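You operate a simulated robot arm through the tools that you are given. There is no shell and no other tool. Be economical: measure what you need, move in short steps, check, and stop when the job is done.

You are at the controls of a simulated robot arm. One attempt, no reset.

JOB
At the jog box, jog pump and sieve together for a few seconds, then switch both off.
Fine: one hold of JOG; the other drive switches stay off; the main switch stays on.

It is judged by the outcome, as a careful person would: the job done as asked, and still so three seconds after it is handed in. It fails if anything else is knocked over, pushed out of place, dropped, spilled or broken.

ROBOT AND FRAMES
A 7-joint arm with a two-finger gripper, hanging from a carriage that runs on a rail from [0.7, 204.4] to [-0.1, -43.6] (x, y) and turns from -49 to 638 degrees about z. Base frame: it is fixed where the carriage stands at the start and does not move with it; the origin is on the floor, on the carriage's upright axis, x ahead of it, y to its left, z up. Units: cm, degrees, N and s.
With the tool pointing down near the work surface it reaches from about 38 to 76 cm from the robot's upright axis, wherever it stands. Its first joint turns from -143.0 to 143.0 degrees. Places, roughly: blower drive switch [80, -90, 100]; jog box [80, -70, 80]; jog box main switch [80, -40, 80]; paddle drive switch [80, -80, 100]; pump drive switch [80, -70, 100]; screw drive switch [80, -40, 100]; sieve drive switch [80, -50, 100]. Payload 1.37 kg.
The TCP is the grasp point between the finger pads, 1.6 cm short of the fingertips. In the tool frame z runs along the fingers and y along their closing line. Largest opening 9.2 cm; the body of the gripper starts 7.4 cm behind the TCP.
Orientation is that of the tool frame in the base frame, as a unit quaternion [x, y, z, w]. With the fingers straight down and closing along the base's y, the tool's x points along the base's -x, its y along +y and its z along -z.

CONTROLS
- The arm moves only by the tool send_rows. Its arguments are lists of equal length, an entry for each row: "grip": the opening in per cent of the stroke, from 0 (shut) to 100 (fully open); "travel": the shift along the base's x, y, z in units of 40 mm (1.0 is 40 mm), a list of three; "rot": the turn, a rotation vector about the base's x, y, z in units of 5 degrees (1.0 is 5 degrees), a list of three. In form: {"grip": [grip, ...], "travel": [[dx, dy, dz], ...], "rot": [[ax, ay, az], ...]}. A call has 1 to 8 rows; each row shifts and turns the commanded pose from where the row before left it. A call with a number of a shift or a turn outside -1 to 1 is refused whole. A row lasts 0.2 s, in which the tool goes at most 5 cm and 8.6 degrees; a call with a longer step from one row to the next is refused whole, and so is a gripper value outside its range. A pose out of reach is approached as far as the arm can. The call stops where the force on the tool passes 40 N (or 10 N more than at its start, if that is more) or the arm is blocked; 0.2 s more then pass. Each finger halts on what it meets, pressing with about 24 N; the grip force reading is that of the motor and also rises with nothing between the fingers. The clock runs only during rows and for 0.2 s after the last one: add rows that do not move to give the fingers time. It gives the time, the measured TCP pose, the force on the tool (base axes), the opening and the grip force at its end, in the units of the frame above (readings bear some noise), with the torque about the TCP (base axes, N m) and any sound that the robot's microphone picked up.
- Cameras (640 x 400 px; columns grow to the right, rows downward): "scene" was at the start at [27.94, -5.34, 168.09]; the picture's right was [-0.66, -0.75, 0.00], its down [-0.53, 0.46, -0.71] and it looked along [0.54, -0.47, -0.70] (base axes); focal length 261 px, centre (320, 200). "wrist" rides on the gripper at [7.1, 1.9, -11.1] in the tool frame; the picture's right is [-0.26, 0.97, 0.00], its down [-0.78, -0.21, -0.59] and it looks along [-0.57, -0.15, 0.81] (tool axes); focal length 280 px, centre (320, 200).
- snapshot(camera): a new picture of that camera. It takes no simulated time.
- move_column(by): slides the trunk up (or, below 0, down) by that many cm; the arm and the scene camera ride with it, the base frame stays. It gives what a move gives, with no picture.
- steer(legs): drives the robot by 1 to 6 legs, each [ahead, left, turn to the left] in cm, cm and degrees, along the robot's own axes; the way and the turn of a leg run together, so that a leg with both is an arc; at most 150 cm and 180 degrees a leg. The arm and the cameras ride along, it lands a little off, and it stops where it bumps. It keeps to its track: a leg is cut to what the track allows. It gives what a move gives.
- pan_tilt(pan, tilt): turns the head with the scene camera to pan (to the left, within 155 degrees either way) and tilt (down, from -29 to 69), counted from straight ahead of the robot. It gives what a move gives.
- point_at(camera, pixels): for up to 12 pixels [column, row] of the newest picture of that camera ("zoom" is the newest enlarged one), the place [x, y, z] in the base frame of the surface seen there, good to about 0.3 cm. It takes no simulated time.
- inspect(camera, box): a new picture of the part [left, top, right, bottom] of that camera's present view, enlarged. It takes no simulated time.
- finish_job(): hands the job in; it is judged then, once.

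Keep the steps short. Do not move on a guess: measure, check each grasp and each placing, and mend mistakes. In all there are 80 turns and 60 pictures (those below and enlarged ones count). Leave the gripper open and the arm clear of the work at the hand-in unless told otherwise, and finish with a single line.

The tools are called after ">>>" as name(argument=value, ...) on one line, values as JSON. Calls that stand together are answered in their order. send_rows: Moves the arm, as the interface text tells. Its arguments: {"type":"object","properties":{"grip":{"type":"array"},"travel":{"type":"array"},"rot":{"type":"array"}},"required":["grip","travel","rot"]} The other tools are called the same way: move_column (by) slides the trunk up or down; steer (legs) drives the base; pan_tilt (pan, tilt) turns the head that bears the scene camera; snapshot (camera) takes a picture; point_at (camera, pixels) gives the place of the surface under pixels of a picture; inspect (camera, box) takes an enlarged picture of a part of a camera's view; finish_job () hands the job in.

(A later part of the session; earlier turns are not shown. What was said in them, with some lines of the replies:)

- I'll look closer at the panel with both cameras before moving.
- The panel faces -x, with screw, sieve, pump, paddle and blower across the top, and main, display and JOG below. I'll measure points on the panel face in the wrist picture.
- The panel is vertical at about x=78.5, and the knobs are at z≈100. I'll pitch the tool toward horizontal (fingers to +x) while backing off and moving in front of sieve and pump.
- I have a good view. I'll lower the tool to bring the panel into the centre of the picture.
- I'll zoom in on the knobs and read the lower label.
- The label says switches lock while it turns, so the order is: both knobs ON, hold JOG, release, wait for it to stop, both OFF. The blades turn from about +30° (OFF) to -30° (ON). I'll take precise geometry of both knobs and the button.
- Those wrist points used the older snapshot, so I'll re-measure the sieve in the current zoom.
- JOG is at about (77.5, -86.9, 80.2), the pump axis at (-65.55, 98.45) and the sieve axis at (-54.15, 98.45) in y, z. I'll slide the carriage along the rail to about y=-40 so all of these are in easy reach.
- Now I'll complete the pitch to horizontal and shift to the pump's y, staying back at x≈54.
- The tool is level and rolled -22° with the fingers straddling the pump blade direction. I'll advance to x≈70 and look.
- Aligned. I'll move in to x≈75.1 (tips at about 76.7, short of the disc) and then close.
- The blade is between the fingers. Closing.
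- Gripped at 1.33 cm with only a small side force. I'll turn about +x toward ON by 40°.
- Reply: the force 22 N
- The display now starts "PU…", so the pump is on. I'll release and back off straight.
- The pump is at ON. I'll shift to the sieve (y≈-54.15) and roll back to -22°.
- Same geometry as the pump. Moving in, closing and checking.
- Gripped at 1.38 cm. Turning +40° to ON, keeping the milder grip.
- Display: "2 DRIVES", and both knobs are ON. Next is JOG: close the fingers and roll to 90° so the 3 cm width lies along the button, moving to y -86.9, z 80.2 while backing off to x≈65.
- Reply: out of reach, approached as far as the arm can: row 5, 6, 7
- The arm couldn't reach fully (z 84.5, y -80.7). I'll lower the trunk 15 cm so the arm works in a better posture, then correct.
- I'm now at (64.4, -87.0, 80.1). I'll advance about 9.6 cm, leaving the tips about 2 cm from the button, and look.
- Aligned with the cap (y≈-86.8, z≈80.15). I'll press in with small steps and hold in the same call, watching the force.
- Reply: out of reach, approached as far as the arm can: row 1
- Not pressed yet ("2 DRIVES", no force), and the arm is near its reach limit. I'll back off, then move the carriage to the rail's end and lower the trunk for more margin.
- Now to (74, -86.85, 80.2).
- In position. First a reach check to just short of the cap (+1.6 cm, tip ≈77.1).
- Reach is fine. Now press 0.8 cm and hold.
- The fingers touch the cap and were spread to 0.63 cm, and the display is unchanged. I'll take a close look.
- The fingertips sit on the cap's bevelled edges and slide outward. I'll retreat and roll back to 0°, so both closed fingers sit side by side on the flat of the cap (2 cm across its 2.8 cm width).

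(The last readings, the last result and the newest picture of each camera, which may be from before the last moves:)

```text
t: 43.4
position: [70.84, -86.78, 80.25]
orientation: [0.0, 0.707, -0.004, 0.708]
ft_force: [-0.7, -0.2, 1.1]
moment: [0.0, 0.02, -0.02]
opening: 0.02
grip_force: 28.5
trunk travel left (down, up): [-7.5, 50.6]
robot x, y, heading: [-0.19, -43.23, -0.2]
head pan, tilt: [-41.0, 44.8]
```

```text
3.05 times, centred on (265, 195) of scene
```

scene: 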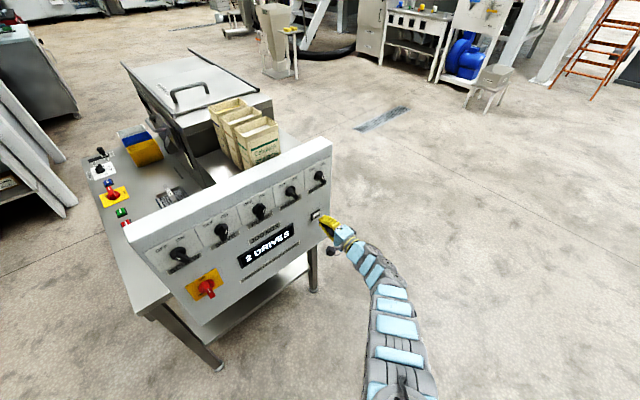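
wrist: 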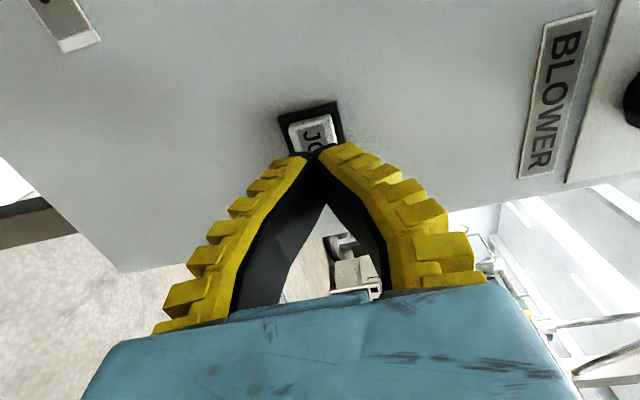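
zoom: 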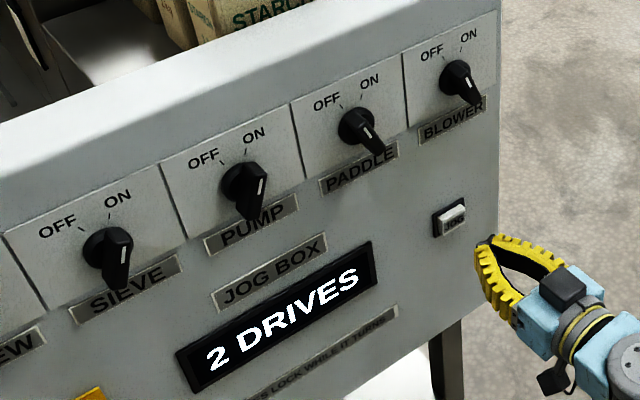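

Roll is 0°. Approaching to just short of the cap.

>>> send_rows(grip=[0, 0, 0, 0], travel=[[0.5, 0, -0.02], [0.5, 0, 0], [0.17, 0, 0], [0, 0, 0]], rot=[[0, 0, 0], [0, 0, 0], [0, 0, 0], [0, 0, 0]])

>>> inspect(camera="scene", box=[290, 180, 354, 220])

>>> inspect(camera="wrist", box=[240, 60, 400, 160])

```text
t: 44.4
position: [75.41, -86.79, 80.29]
orientation: [0.0, 0.707, -0.004, 0.707]
ft_force: [0.2, 0.0, -0.2]
moment: [-0.02, 0.05, -0.04]
opening: 0.0
grip_force: 27.6
trunk travel left (down, up): [-7.5, 50.6]
robot x, y, heading: [-0.41, -43.12, -0.3]
head pan, tilt: [-41.0, 44.8]
```

```text
10.00 times, centred on (322, 200) of scene
```

zoom: 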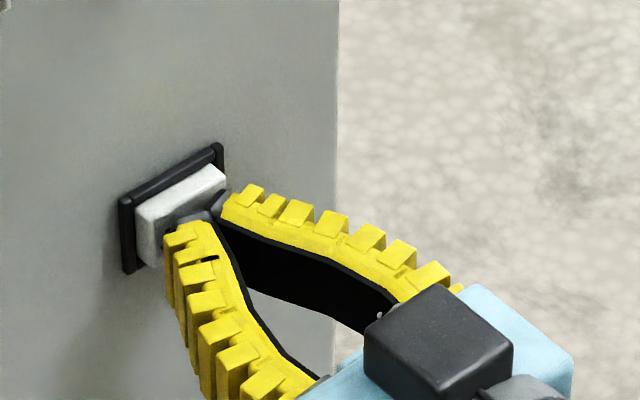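

```text
4.00 times, centred on (320, 110) of wrist
```

zoom: 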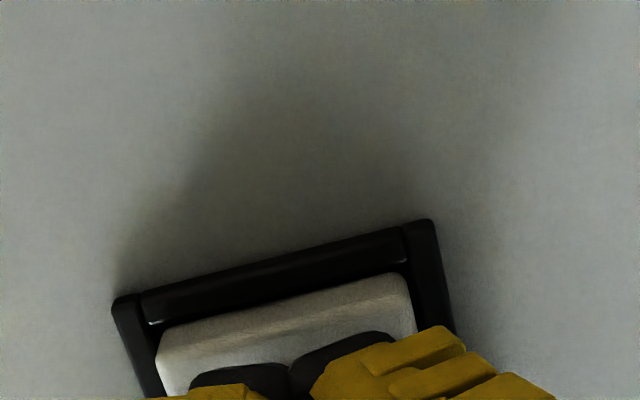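

The fingertips are centred on the cap. Pressing in small steps: 0.9 cm, then a hold.

>>> send_rows(grip=[0, 0, 0, 0, 0], travel=[[0.08, 0, 0], [0.08, 0, 0], [0.06, 0, 0], [0, 0, 0], [0, 0, 0]], rot=[[0, 0, 0], [0, 0, 0], [0, 0, 0], [0, 0, 0], [0, 0, 0]])

>>> inspect(camera="scene", box=[210, 150, 354, 240])

```text
t: 45.6
position: [76.39, -86.75, 80.21]
orientation: [0.001, 0.707, -0.003, 0.707]
ft_force: [-1.5, 0.3, 0.3]
moment: [-0.01, 0.03, -0.01]
opening: 0.62
grip_force: 27.7
trunk travel left (down, up): [-7.5, 50.6]
robot x, y, heading: [0.14, -43.59, 0.1]
head pan, tilt: [-41.0, 44.8]
```

```text
4.44 times, centred on (282, 195) of scene
```

zoom: 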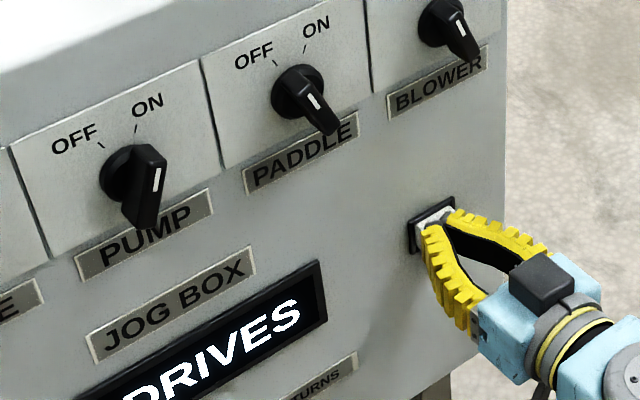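

The fingers flare again at light force. I'll measure whether the cap has actually moved, and where the display's right edge is.

>>> point_at(camera="zoom", pixels=[[435, 216], [425, 222], [445, 209], [412, 240], [325, 290], [318, 262], [360, 250], [440, 330]])

>>> inspect(camera="scene", box=[290, 180, 354, 220])

```text
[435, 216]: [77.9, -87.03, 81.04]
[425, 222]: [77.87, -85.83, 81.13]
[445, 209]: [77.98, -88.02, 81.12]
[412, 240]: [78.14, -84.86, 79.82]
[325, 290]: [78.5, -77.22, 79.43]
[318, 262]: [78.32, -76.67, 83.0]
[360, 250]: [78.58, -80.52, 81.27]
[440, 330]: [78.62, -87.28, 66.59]
```

```text
10.00 times, centred on (322, 200) of scene
```

zoom: 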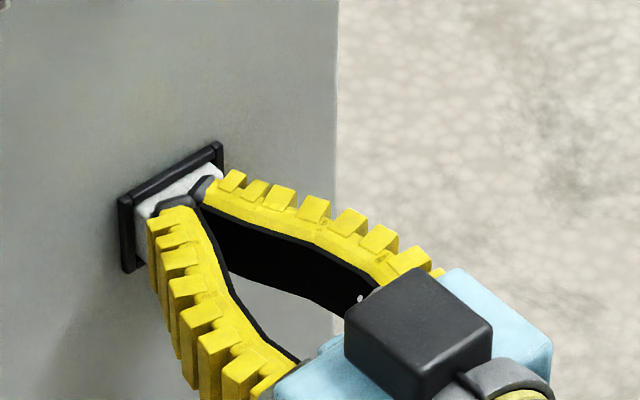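

The cap may be partly depressed (77.5 → about 77.9) at ~2 N. I'll push a further 0.3 cm and see.

>>> send_rows(grip=[0, 0, 0, 0], travel=[[0.04, 0, 0], [0.04, 0, 0], [0, 0, 0], [0, 0, 0]], rot=[[0, 0, 0], [0, 0, 0], [0, 0, 0], [0, 0, 0]])

>>> inspect(camera="scene", box=[210, 150, 354, 240])

```text
t: 46.6
position: [76.55, -86.71, 80.18]
orientation: [0.0, 0.707, -0.004, 0.707]
ft_force: [-3.6, 0.3, -0.4]
moment: [0.0, -0.02, 0.01]
opening: 0.59
grip_force: 27.9
trunk travel left (down, up): [-7.5, 50.6]
robot x, y, heading: [-0.21, -43.23, 0.1]
head pan, tilt: [-41.0, 44.8]
heard: click
```

```text
4.44 times, centred on (282, 195) of scene
```

zoom: 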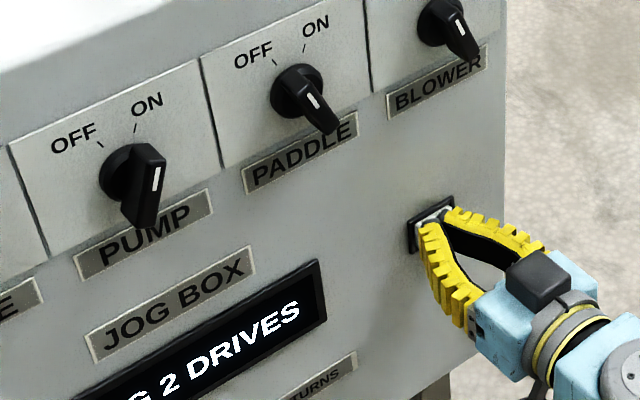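

It clicked, and the display reads "…G 2 DRIVES": jogging. I'll add a slight extra press for margin and keep holding.

>>> send_rows(grip=[0, 0, 0, 0, 0, 0, 0, 0], travel=[[0.025, 0, 0], [0, 0, 0], [0, 0, 0], [0, 0, 0], [0, 0, 0], [0, 0, 0], [0, 0, 0], [0, 0, 0]], rot=[[0, 0, 0], [0, 0, 0], [0, 0, 0], [0, 0, 0], [0, 0, 0], [0, 0, 0], [0, 0, 0], [0, 0, 0]])

>>> inspect(camera="scene", box=[170, 130, 354, 245])

```text
t: 48.4
position: [76.5, -86.7, 80.28]
orientation: [0.0, 0.707, -0.004, 0.707]
ft_force: [-4.8, -0.8, 0.9]
moment: [-0.02, 0.0, 0.02]
opening: 0.59
grip_force: 27.7
trunk travel left (down, up): [-7.5, 50.6]
robot x, y, heading: [-0.14, -43.32, 0.1]
head pan, tilt: [-41.0, 44.8]
```

```text
3.48 times, centred on (262, 188) of scene
```

zoom: 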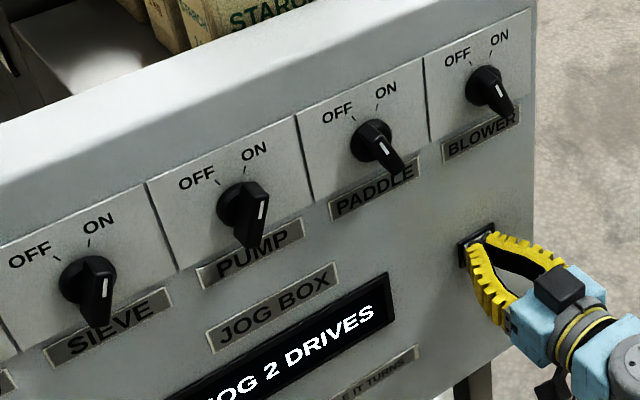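

"JOG 2 DRIVES" has been held for about 2.3 s. I'll hold about another second, then release cleanly straight back.

>>> send_rows(grip=[0, 0, 0, 0, 0, 0, 0, 0], travel=[[0, 0, 0], [0, 0, 0], [0, 0, 0], [0, 0, 0], [0, 0, 0], [-0.5, 0, 0], [-0.6, 0, 0], [-0.6, 0, 0]], rot=[[0, 0, 0], [0, 0, 0], [0, 0, 0], [0, 0, 0], [0, 0, 0], [0, 0, 0], [0, 0, 0], [0, 0, 0]])

>>> snapshot(camera="scene")

```text
t: 50.2
position: [69.72, -86.74, 80.2]
orientation: [0.001, 0.707, -0.004, 0.707]
ft_force: [-0.5, -0.1, 0.5]
moment: [0.02, 0.0, -0.01]
opening: 0.03
grip_force: 27.5
trunk travel left (down, up): [-7.5, 50.6]
robot x, y, heading: [-0.23, -42.97, 0.2]
head pan, tilt: [-41.0, 44.8]
```

```text
18 pictures are left
```

scene: 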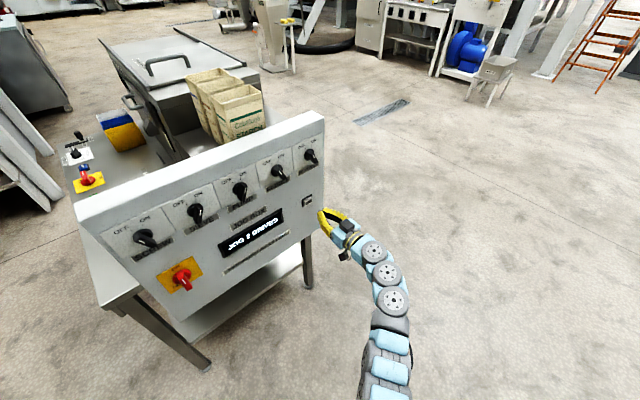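

Released. The drives may still be coasting, so I'll raise the trunk first and then check the display before touching the switches.

>>> move_column(by=18)

>>> send_rows(grip=[20, 45, 45, 45, 45, 45, 45], travel=[[0, 0.9, 0.05], [0, 0.9, 0.02], [0, 0.9, 0], [0, 0.9, 0], [0, 0.9, 0], [0, 0.8, 0], [0, 0, 0]], rot=[[0.9, 0, 0], [0.9, 0, 0], [0.9, 0, 0], [0.9, 0, 0], [0, 0, 0], [0, 0, 0], [0, 0, 0]])

>>> inspect(camera="scene", box=[130, 150, 350, 290])

>>> inspect(camera="wrist", box=[120, 0, 520, 250])

```text
t: 52.2
position: [70.0, -86.82, 98.12]
orientation: [0.001, 0.707, -0.005, 0.707]
ft_force: [-0.5, 0.0, 0.4]
moment: [0.01, 0.0, 0.01]
opening: 0.0
grip_force: 27.7
trunk travel left (down, up): [-25.5, 32.6]
robot x, y, heading: [-0.09, -43.26, -0.0]
head pan, tilt: [-41.0, 44.8]
```

```text
t: 53.8
position: [70.03, -65.65, 98.43]
orientation: [0.11, 0.699, 0.107, 0.699]
ft_force: [-0.2, -0.5, -0.5]
moment: [0.0, 0.0, -0.03]
opening: 4.45
grip_force: 2.6
trunk travel left (down, up): [-25.5, 32.6]
robot x, y, heading: [-0.14, -43.36, -0.2]
head pan, tilt: [-41.0, 44.8]
```

```text
2.86 times, centred on (240, 220) of scene
```

zoom: 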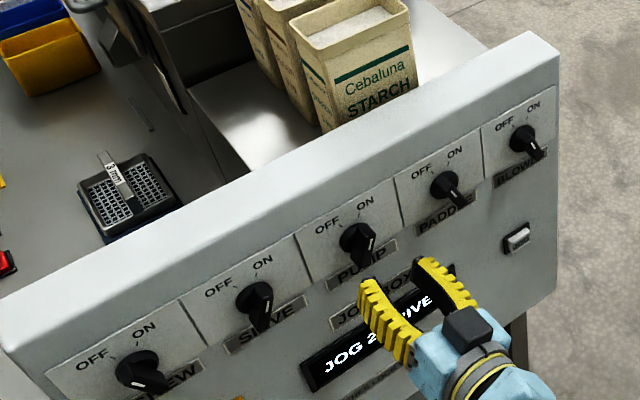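

```text
1.60 times, centred on (320, 125) of wrist
```

zoom: 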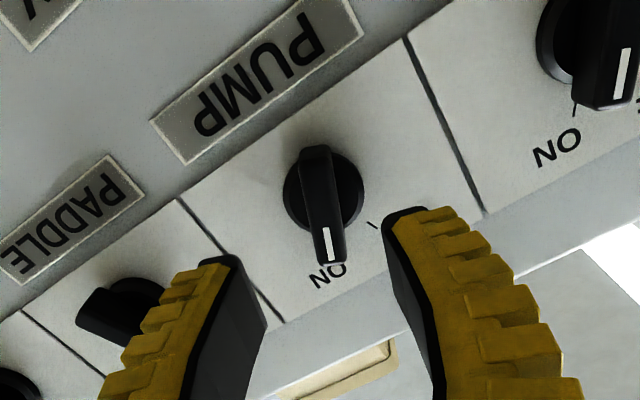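

The display still says "JOG 2 DRIVES" about 4 s after release. I'll wait, then check the display and the button.

>>> send_rows(grip=[45, 45, 45, 45, 45, 45, 45, 45], travel=[[-0.5, 0, 0], [-0.5, 0, 0], [0, 0, 0], [0, 0, 0], [0, 0, 0], [0, 0, 0], [0, 0, 0], [0, 0, 0]], rot=[[0, 0, 0], [0, 0, 0], [0, 0, 0], [0, 0, 0], [0, 0, 0], [0, 0, 0], [0, 0, 0], [0, 0, 0]])

>>> inspect(camera="scene", box=[220, 190, 340, 265])

```text
t: 55.6
position: [66.04, -65.62, 98.6]
orientation: [0.112, 0.699, 0.107, 0.699]
ft_force: [0.6, -0.1, 0.4]
moment: [0.02, -0.01, -0.02]
opening: 4.47
grip_force: 2.5
trunk travel left (down, up): [-25.5, 32.6]
robot x, y, heading: [-0.16, -43.0, -0.0]
head pan, tilt: [-41.0, 44.8]
```

```text
5.33 times, centred on (280, 228) of scene
```

zoom: 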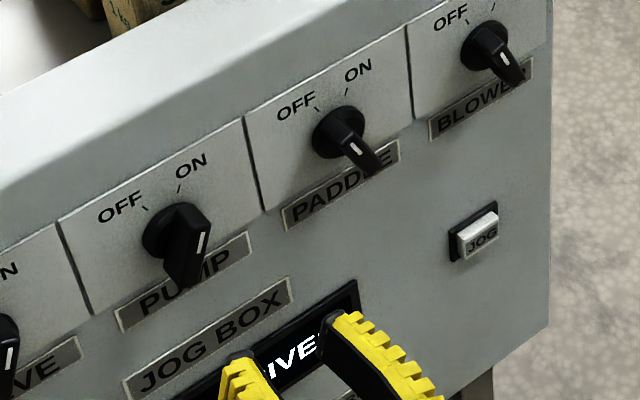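

The button has sprung back. The gripper hides the display, so I'll lift a little and wait.

>>> send_rows(grip=[45, 45, 45, 45, 45, 45, 45, 45], travel=[[0, 0, 0.8], [0, 0, 0.8], [0, 0, 0.8], [0, 0, 0.6], [0, 0, 0], [0, 0, 0], [0, 0, 0], [0, 0, 0]], rot=[[0, 0, 0], [0, 0, 0], [0, 0, 0], [0, 0, 0], [0, 0, 0], [0, 0, 0], [0, 0, 0], [0, 0, 0]])

>>> snapshot(camera="scene")

>>> snapshot(camera="wrist")

```text
t: 57.4
position: [65.98, -65.59, 110.71]
orientation: [0.11, 0.699, 0.107, 0.699]
ft_force: [0.0, -0.5, -0.2]
moment: [0.01, -0.02, 0.01]
opening: 4.43
grip_force: 2.6
trunk travel left (down, up): [-25.5, 32.6]
robot x, y, heading: [0.08, -42.96, -0.2]
head pan, tilt: [-41.0, 44.8]
```

```text
14 pictures are left
```

scene: 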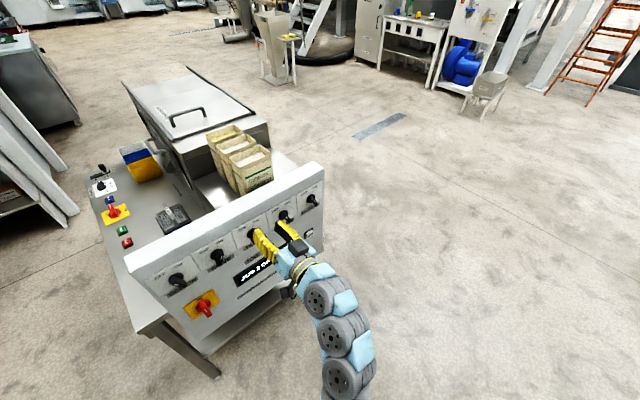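

```text
13 pictures are left
```

wrist: 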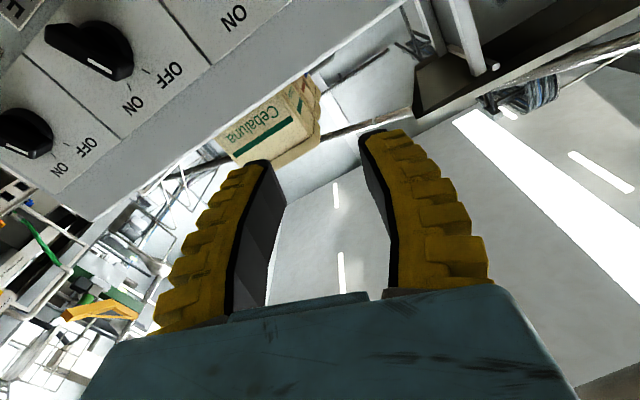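

>>> inspect(camera="scene", box=[170, 235, 298, 315])

```text
5.00 times, centred on (234, 275) of scene
```

zoom: 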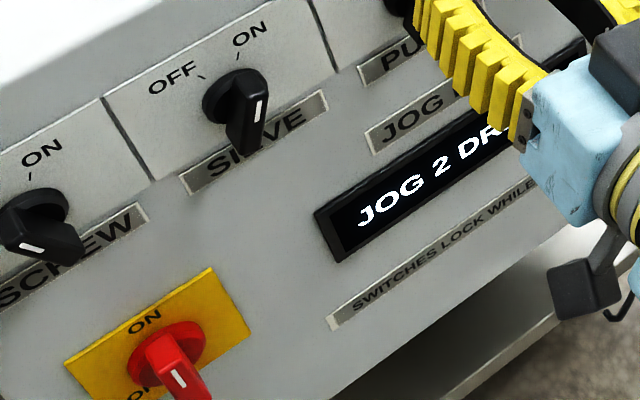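

It still reads "JOG 2 DRIVES", which may be a long run-down or a message that stays until a switch changes. I'll wait longer before touching anything.

>>> send_rows(grip=[45, 45, 45, 45, 45, 45, 45, 45], travel=[[0, 0, 0], [0, 0, 0], [0, 0, 0], [0, 0, 0], [0, 0, 0], [0, 0, 0], [0, 0, 0], [0, 0, 0]], rot=[[0, 0, 0], [0, 0, 0], [0, 0, 0], [0, 0, 0], [0, 0, 0], [0, 0, 0], [0, 0, 0], [0, 0, 0]])

>>> send_rows(grip=[45, 45, 45, 45, 45, 45, 45, 45], travel=[[0, 0, 0], [0, 0, 0], [0, 0, 0], [0, 0, 0], [0, 0, 0], [0, 0, 0], [0, 0, 0], [0, 0, 0]], rot=[[0, 0, 0], [0, 0, 0], [0, 0, 0], [0, 0, 0], [0, 0, 0], [0, 0, 0], [0, 0, 0], [0, 0, 0]])

>>> send_rows(grip=[45, 45, 45, 45, 45, 45, 45, 45], travel=[[0, 0, -0.8], [0, 0, -0.8], [0, 0, -0.8], [0, 0, -0.64], [0, 0, 0], [0, 0, 0], [0, 0, 0], [0, 0, 0]], rot=[[0, 0, 0], [0, 0, 0], [0, 0, 0], [0, 0, 0], [0, 0, 0], [0, 0, 0], [0, 0, 0], [0, 0, 0]])

>>> inspect(camera="scene", box=[170, 205, 330, 305])

```text
t: 59.2
position: [65.91, -65.58, 110.47]
orientation: [0.11, 0.699, 0.107, 0.699]
ft_force: [-0.5, -0.5, 0.5]
moment: [0.01, -0.02, 0.02]
opening: 4.46
grip_force: 2.4
trunk travel left (down, up): [-25.5, 32.6]
robot x, y, heading: [-0.37, -43.12, 0.0]
head pan, tilt: [-41.0, 44.8]
```

```text
t: 61.0
position: [65.96, -65.66, 110.53]
orientation: [0.111, 0.699, 0.107, 0.699]
ft_force: [0.5, 0.0, 0.5]
moment: [-0.01, 0.02, 0.01]
opening: 4.47
grip_force: 2.5
trunk travel left (down, up): [-25.5, 32.6]
robot x, y, heading: [-0.52, -43.56, -0.1]
head pan, tilt: [-41.0, 44.8]
```

```text
t: 62.8
position: [66.05, -65.51, 98.47]
orientation: [0.11, 0.699, 0.107, 0.699]
ft_force: [-0.5, -0.1, -0.2]
moment: [0.02, 0.0, 0.01]
opening: 4.46
grip_force: 2.3
trunk travel left (down, up): [-25.5, 32.6]
robot x, y, heading: [-0.13, -43.41, 0.0]
head pan, tilt: [-41.0, 44.8]
```

```text
4.00 times, centred on (250, 255) of scene
```

zoom: 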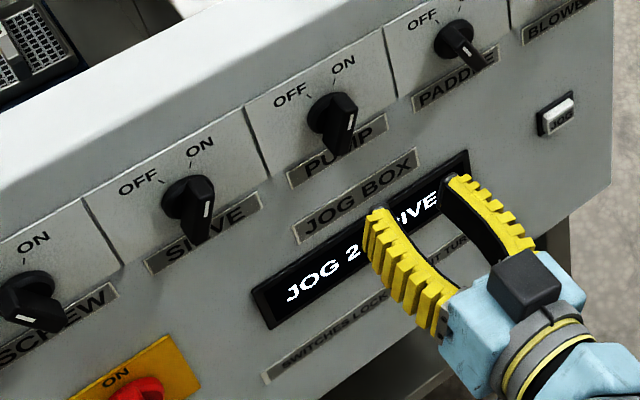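

The message persists 13 s on. I'll check how far out the button cap now stands.

>>> point_at(camera="zoom", pixels=[[562, 118], [568, 114], [556, 122], [562, 108], [540, 130], [595, 130]])

```text
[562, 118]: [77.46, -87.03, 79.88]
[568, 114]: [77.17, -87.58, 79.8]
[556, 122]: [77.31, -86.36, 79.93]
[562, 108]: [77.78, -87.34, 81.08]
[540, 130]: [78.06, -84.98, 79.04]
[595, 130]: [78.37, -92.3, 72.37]
```

The cap is fully out, so JOG is released. I'll try the pump switch gently with the mild grip, which slips if the switch is locked. Moving in and closing first.

>>> send_rows(grip=[45, 45, 45, 45, 25, 15, 8, 8], travel=[[0.8, 0, 0], [0.8, 0, 0], [0.62, 0, 0], [0, 0, 0], [0, 0, 0], [0, 0, 0], [0, 0, 0], [0, 0, 0]], rot=[[0, 0, 0], [0, 0, 0], [0, 0, 0], [0, 0, 0], [0, 0, 0], [0, 0, 0], [0, 0, 0], [0, 0, 0]])

```text
t: 64.6
position: [74.81, -65.54, 98.33]
orientation: [0.111, 0.699, 0.106, 0.699]
ft_force: [0.0, 5.2, 1.1]
moment: [0.03, -0.01, 0.06]
opening: 1.49
grip_force: 5.9
trunk travel left (down, up): [-25.5, 32.6]
robot x, y, heading: [-0.33, -43.69, 0.0]
head pan, tilt: [-41.0, 44.8]
```

Gripped. Turning the first 10° and reading the torque.

>>> send_rows(grip=[8, 8, 8], travel=[[0, 0, 0], [0, 0, 0], [0, 0, 0]], rot=[[-1, 0, 0], [-1, 0, 0], [0, 0, 0]])

```text
t: 65.4
position: [74.85, -65.51, 98.21]
orientation: [0.052, 0.705, 0.044, 0.706]
ft_force: [1.2, 3.7, 1.1]
moment: [-0.03, 0.02, 0.05]
opening: 1.41
grip_force: 5.6
trunk travel left (down, up): [-25.5, 32.6]
robot x, y, heading: [-0.24, -43.18, 0.3]
head pan, tilt: [-41.0, 44.8]
```

Torque is tiny and the switch isn't locked. Continuing the remaining 30°+.

>>> send_rows(grip=[8, 8, 8, 8, 8, 8, 8], travel=[[0, 0, 0], [0, 0, 0], [0, 0, 0], [0, 0, 0], [0, 0, 0], [0, 0, 0], [0, 0, 0]], rot=[[-1, 0, 0], [-1, 0, 0], [-1, 0, 0], [-1, 0, 0], [-1, 0, 0], [-1, 0, 0], [0, 0, 0]])

>>> send_rows(grip=[20, 35, 45, 45, 45, 45], travel=[[0, 0, 0], [0, 0, 0], [0, 0, 0], [-0.6, 0, 0], [-0.6, 0, 0], [0, 0, 0]], rot=[[0, 0, 0], [0, 0, 0], [0, 0, 0], [0, 0, 0], [0, 0, 0], [0, 0, 0]])

>>> inspect(camera="scene", box=[170, 205, 330, 305])

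```text
t: 67.0
position: [74.92, -65.41, 98.36]
orientation: [-0.134, 0.693, -0.139, 0.694]
ft_force: [0.3, 2.4, -1.9]
moment: [-0.01, 0.01, 0.04]
opening: 1.34
grip_force: 4.7
trunk travel left (down, up): [-25.5, 32.6]
robot x, y, heading: [-0.01, -43.22, 0.1]
head pan, tilt: [-41.0, 44.8]
```

```text
t: 68.4
position: [70.12, -65.59, 98.29]
orientation: [-0.135, 0.693, -0.139, 0.695]
ft_force: [-0.4, -1.0, -0.5]
moment: [-0.01, -0.02, 0.01]
opening: 4.45
grip_force: 2.9
trunk travel left (down, up): [-25.5, 32.6]
robot x, y, heading: [-0.3, -43.57, 0.1]
head pan, tilt: [-41.0, 44.8]
```

```text
4.00 times, centred on (250, 255) of scene
```

zoom: 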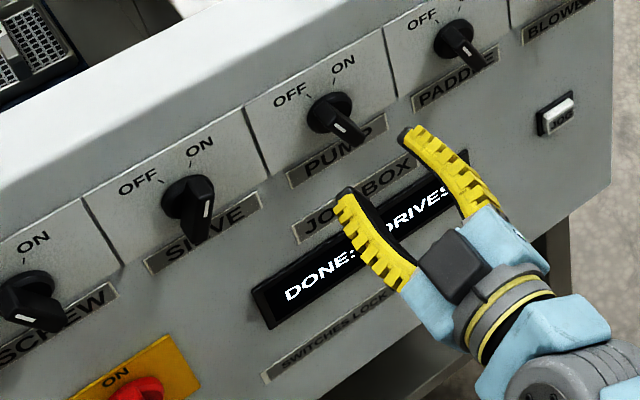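

The pump is OFF and the display shows "DONE: … DRIVES". Now to the sieve with the roll at +18°.

>>> send_rows(grip=[45, 45, 45, 45, 45, 45, 45, 45], travel=[[0, 0.4, 0.04], [0, 0.4, 0], [0, 0.4, 0], [0, 0.4, 0], [0, 0.4, 0], [0, 0.4, 0], [0, 0.4, 0], [0, 0.05, 0]], rot=[[1, 0, 0], [1, 0, 0], [1, 0, 0], [1, 0, 0], [1, 0, 0], [1, 0, 0], [1, 0, 0], [1, 0, 0]])

>>> inspect(camera="wrist", box=[120, 0, 520, 250])

>>> send_rows(grip=[45, 45, 45, 45, 25, 15, 8, 8], travel=[[0.4, 0, 0], [0.4, 0, 0], [0.38, 0, 0], [0, 0, 0], [0, 0, 0], [0, 0, 0], [0, 0, 0], [0, 0, 0]], rot=[[0, 0, 0], [0, 0, 0], [0, 0, 0], [0, 0, 0], [0, 0, 0], [0, 0, 0], [0, 0, 0], [0, 0, 0]])

```text
t: 70.2
position: [70.18, -54.2, 98.51]
orientation: [0.111, 0.699, 0.106, 0.699]
ft_force: [0.6, -0.3, -0.6]
moment: [0.0, 0.01, 0.01]
opening: 4.47
grip_force: 2.5
trunk travel left (down, up): [-25.5, 32.6]
robot x, y, heading: [-0.34, -43.28, -0.1]
head pan, tilt: [-41.0, 44.8]
```

```text
1.60 times, centred on (320, 125) of wrist
```

zoom: 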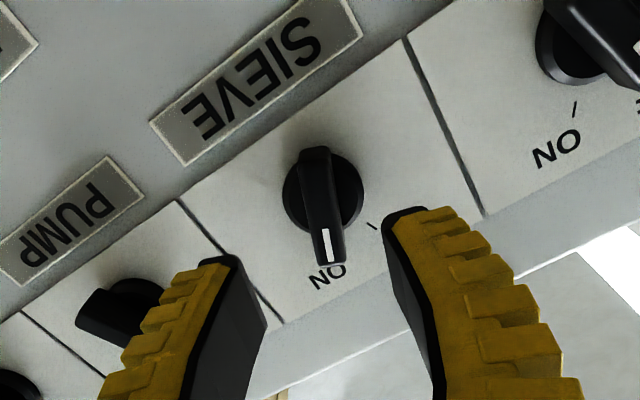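

```text
t: 72.0
position: [74.81, -54.05, 98.47]
orientation: [0.109, 0.699, 0.108, 0.699]
ft_force: [-1.2, 3.8, 1.6]
moment: [0.02, 0.07, 0.05]
opening: 1.39
grip_force: 5.4
trunk travel left (down, up): [-25.5, 32.6]
robot x, y, heading: [-0.05, -43.25, 0.1]
head pan, tilt: [-41.0, 44.8]
```

Gripped on the sieve. Turning back -40° to OFF, then releasing and backing away.

>>> send_rows(grip=[8, 8, 8, 8, 8, 8, 8, 8], travel=[[0, 0, 0], [0, 0, 0], [0, 0, 0], [0, 0, 0], [0, 0, 0], [0, 0, 0], [0, 0, 0], [0, 0, 0]], rot=[[-1, 0, 0], [-1, 0, 0], [-1, 0, 0], [-1, 0, 0], [-1, 0, 0], [-1, 0, 0], [-1, 0, 0], [-1, 0, 0]])

>>> send_rows(grip=[20, 35, 45, 45, 45, 45, 70, 100], travel=[[0, 0, 0], [0, 0, 0], [0, 0, 0], [-0.6, 0, 0], [-0.8, 0, 0], [-0.8, 0, 0], [-0.8, 0, 0], [-0.8, 0, 0]], rot=[[0, 0, 0], [0, 0, 0], [0, 0, 0], [0, 0, 0], [0, 0, 0], [0, 0, 0], [0, 0, 0], [0, 0, 0]])

>>> snapshot(camera="wrist")

>>> inspect(camera="scene", box=[120, 180, 340, 330])

```text
t: 73.8
position: [74.74, -53.96, 98.64]
orientation: [-0.135, 0.692, -0.139, 0.695]
ft_force: [0.4, 2.8, -2.1]
moment: [0.03, -0.03, 0.03]
opening: 1.32
grip_force: 4.6
trunk travel left (down, up): [-25.5, 32.6]
robot x, y, heading: [-0.36, -43.78, -0.0]
head pan, tilt: [-41.0, 44.8]
```

```text
t: 75.6
position: [59.45, -54.11, 98.37]
orientation: [-0.136, 0.693, -0.138, 0.694]
ft_force: [-0.1, -0.4, -0.4]
moment: [0.0, 0.02, -0.01]
opening: 9.2
grip_force: 0.0
trunk travel left (down, up): [-25.5, 32.6]
robot x, y, heading: [-0.33, -43.51, -0.1]
head pan, tilt: [-41.0, 44.8]
```

```text
8 pictures are left
```

wrist: 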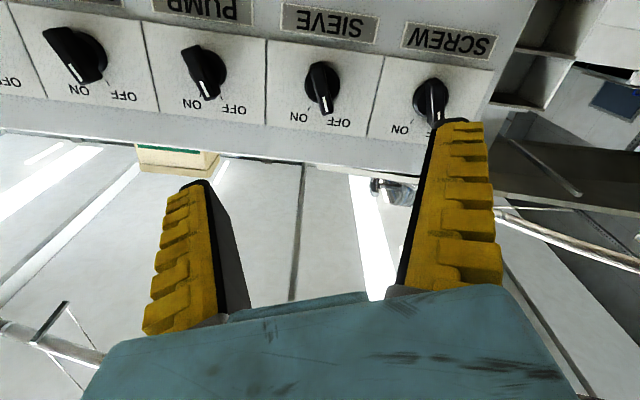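

```text
2.67 times, centred on (230, 255) of scene
```

zoom: 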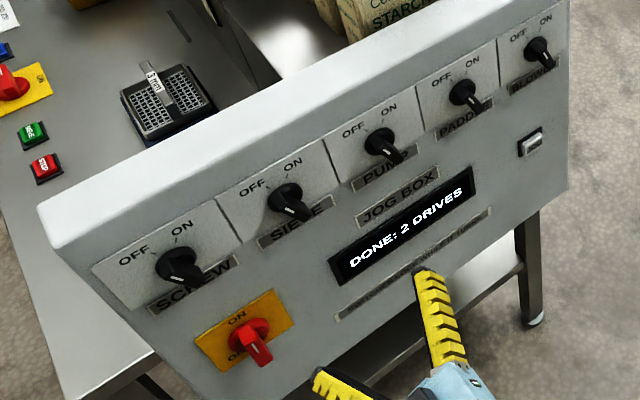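

All five knobs are at OFF, the main switch hasn't been touched, the display reads "DONE: 2 DRIVES", and the gripper is open and clear of the panel. Handing in.

>>> finish_job()

```text
The job is handed in.
```

Pump and sieve were jogged together with one JOG hold of about 3 s and both switched off; the other drive switches stayed off, the main switch stayed on, and the display reads "DONE: 2 DRIVES".
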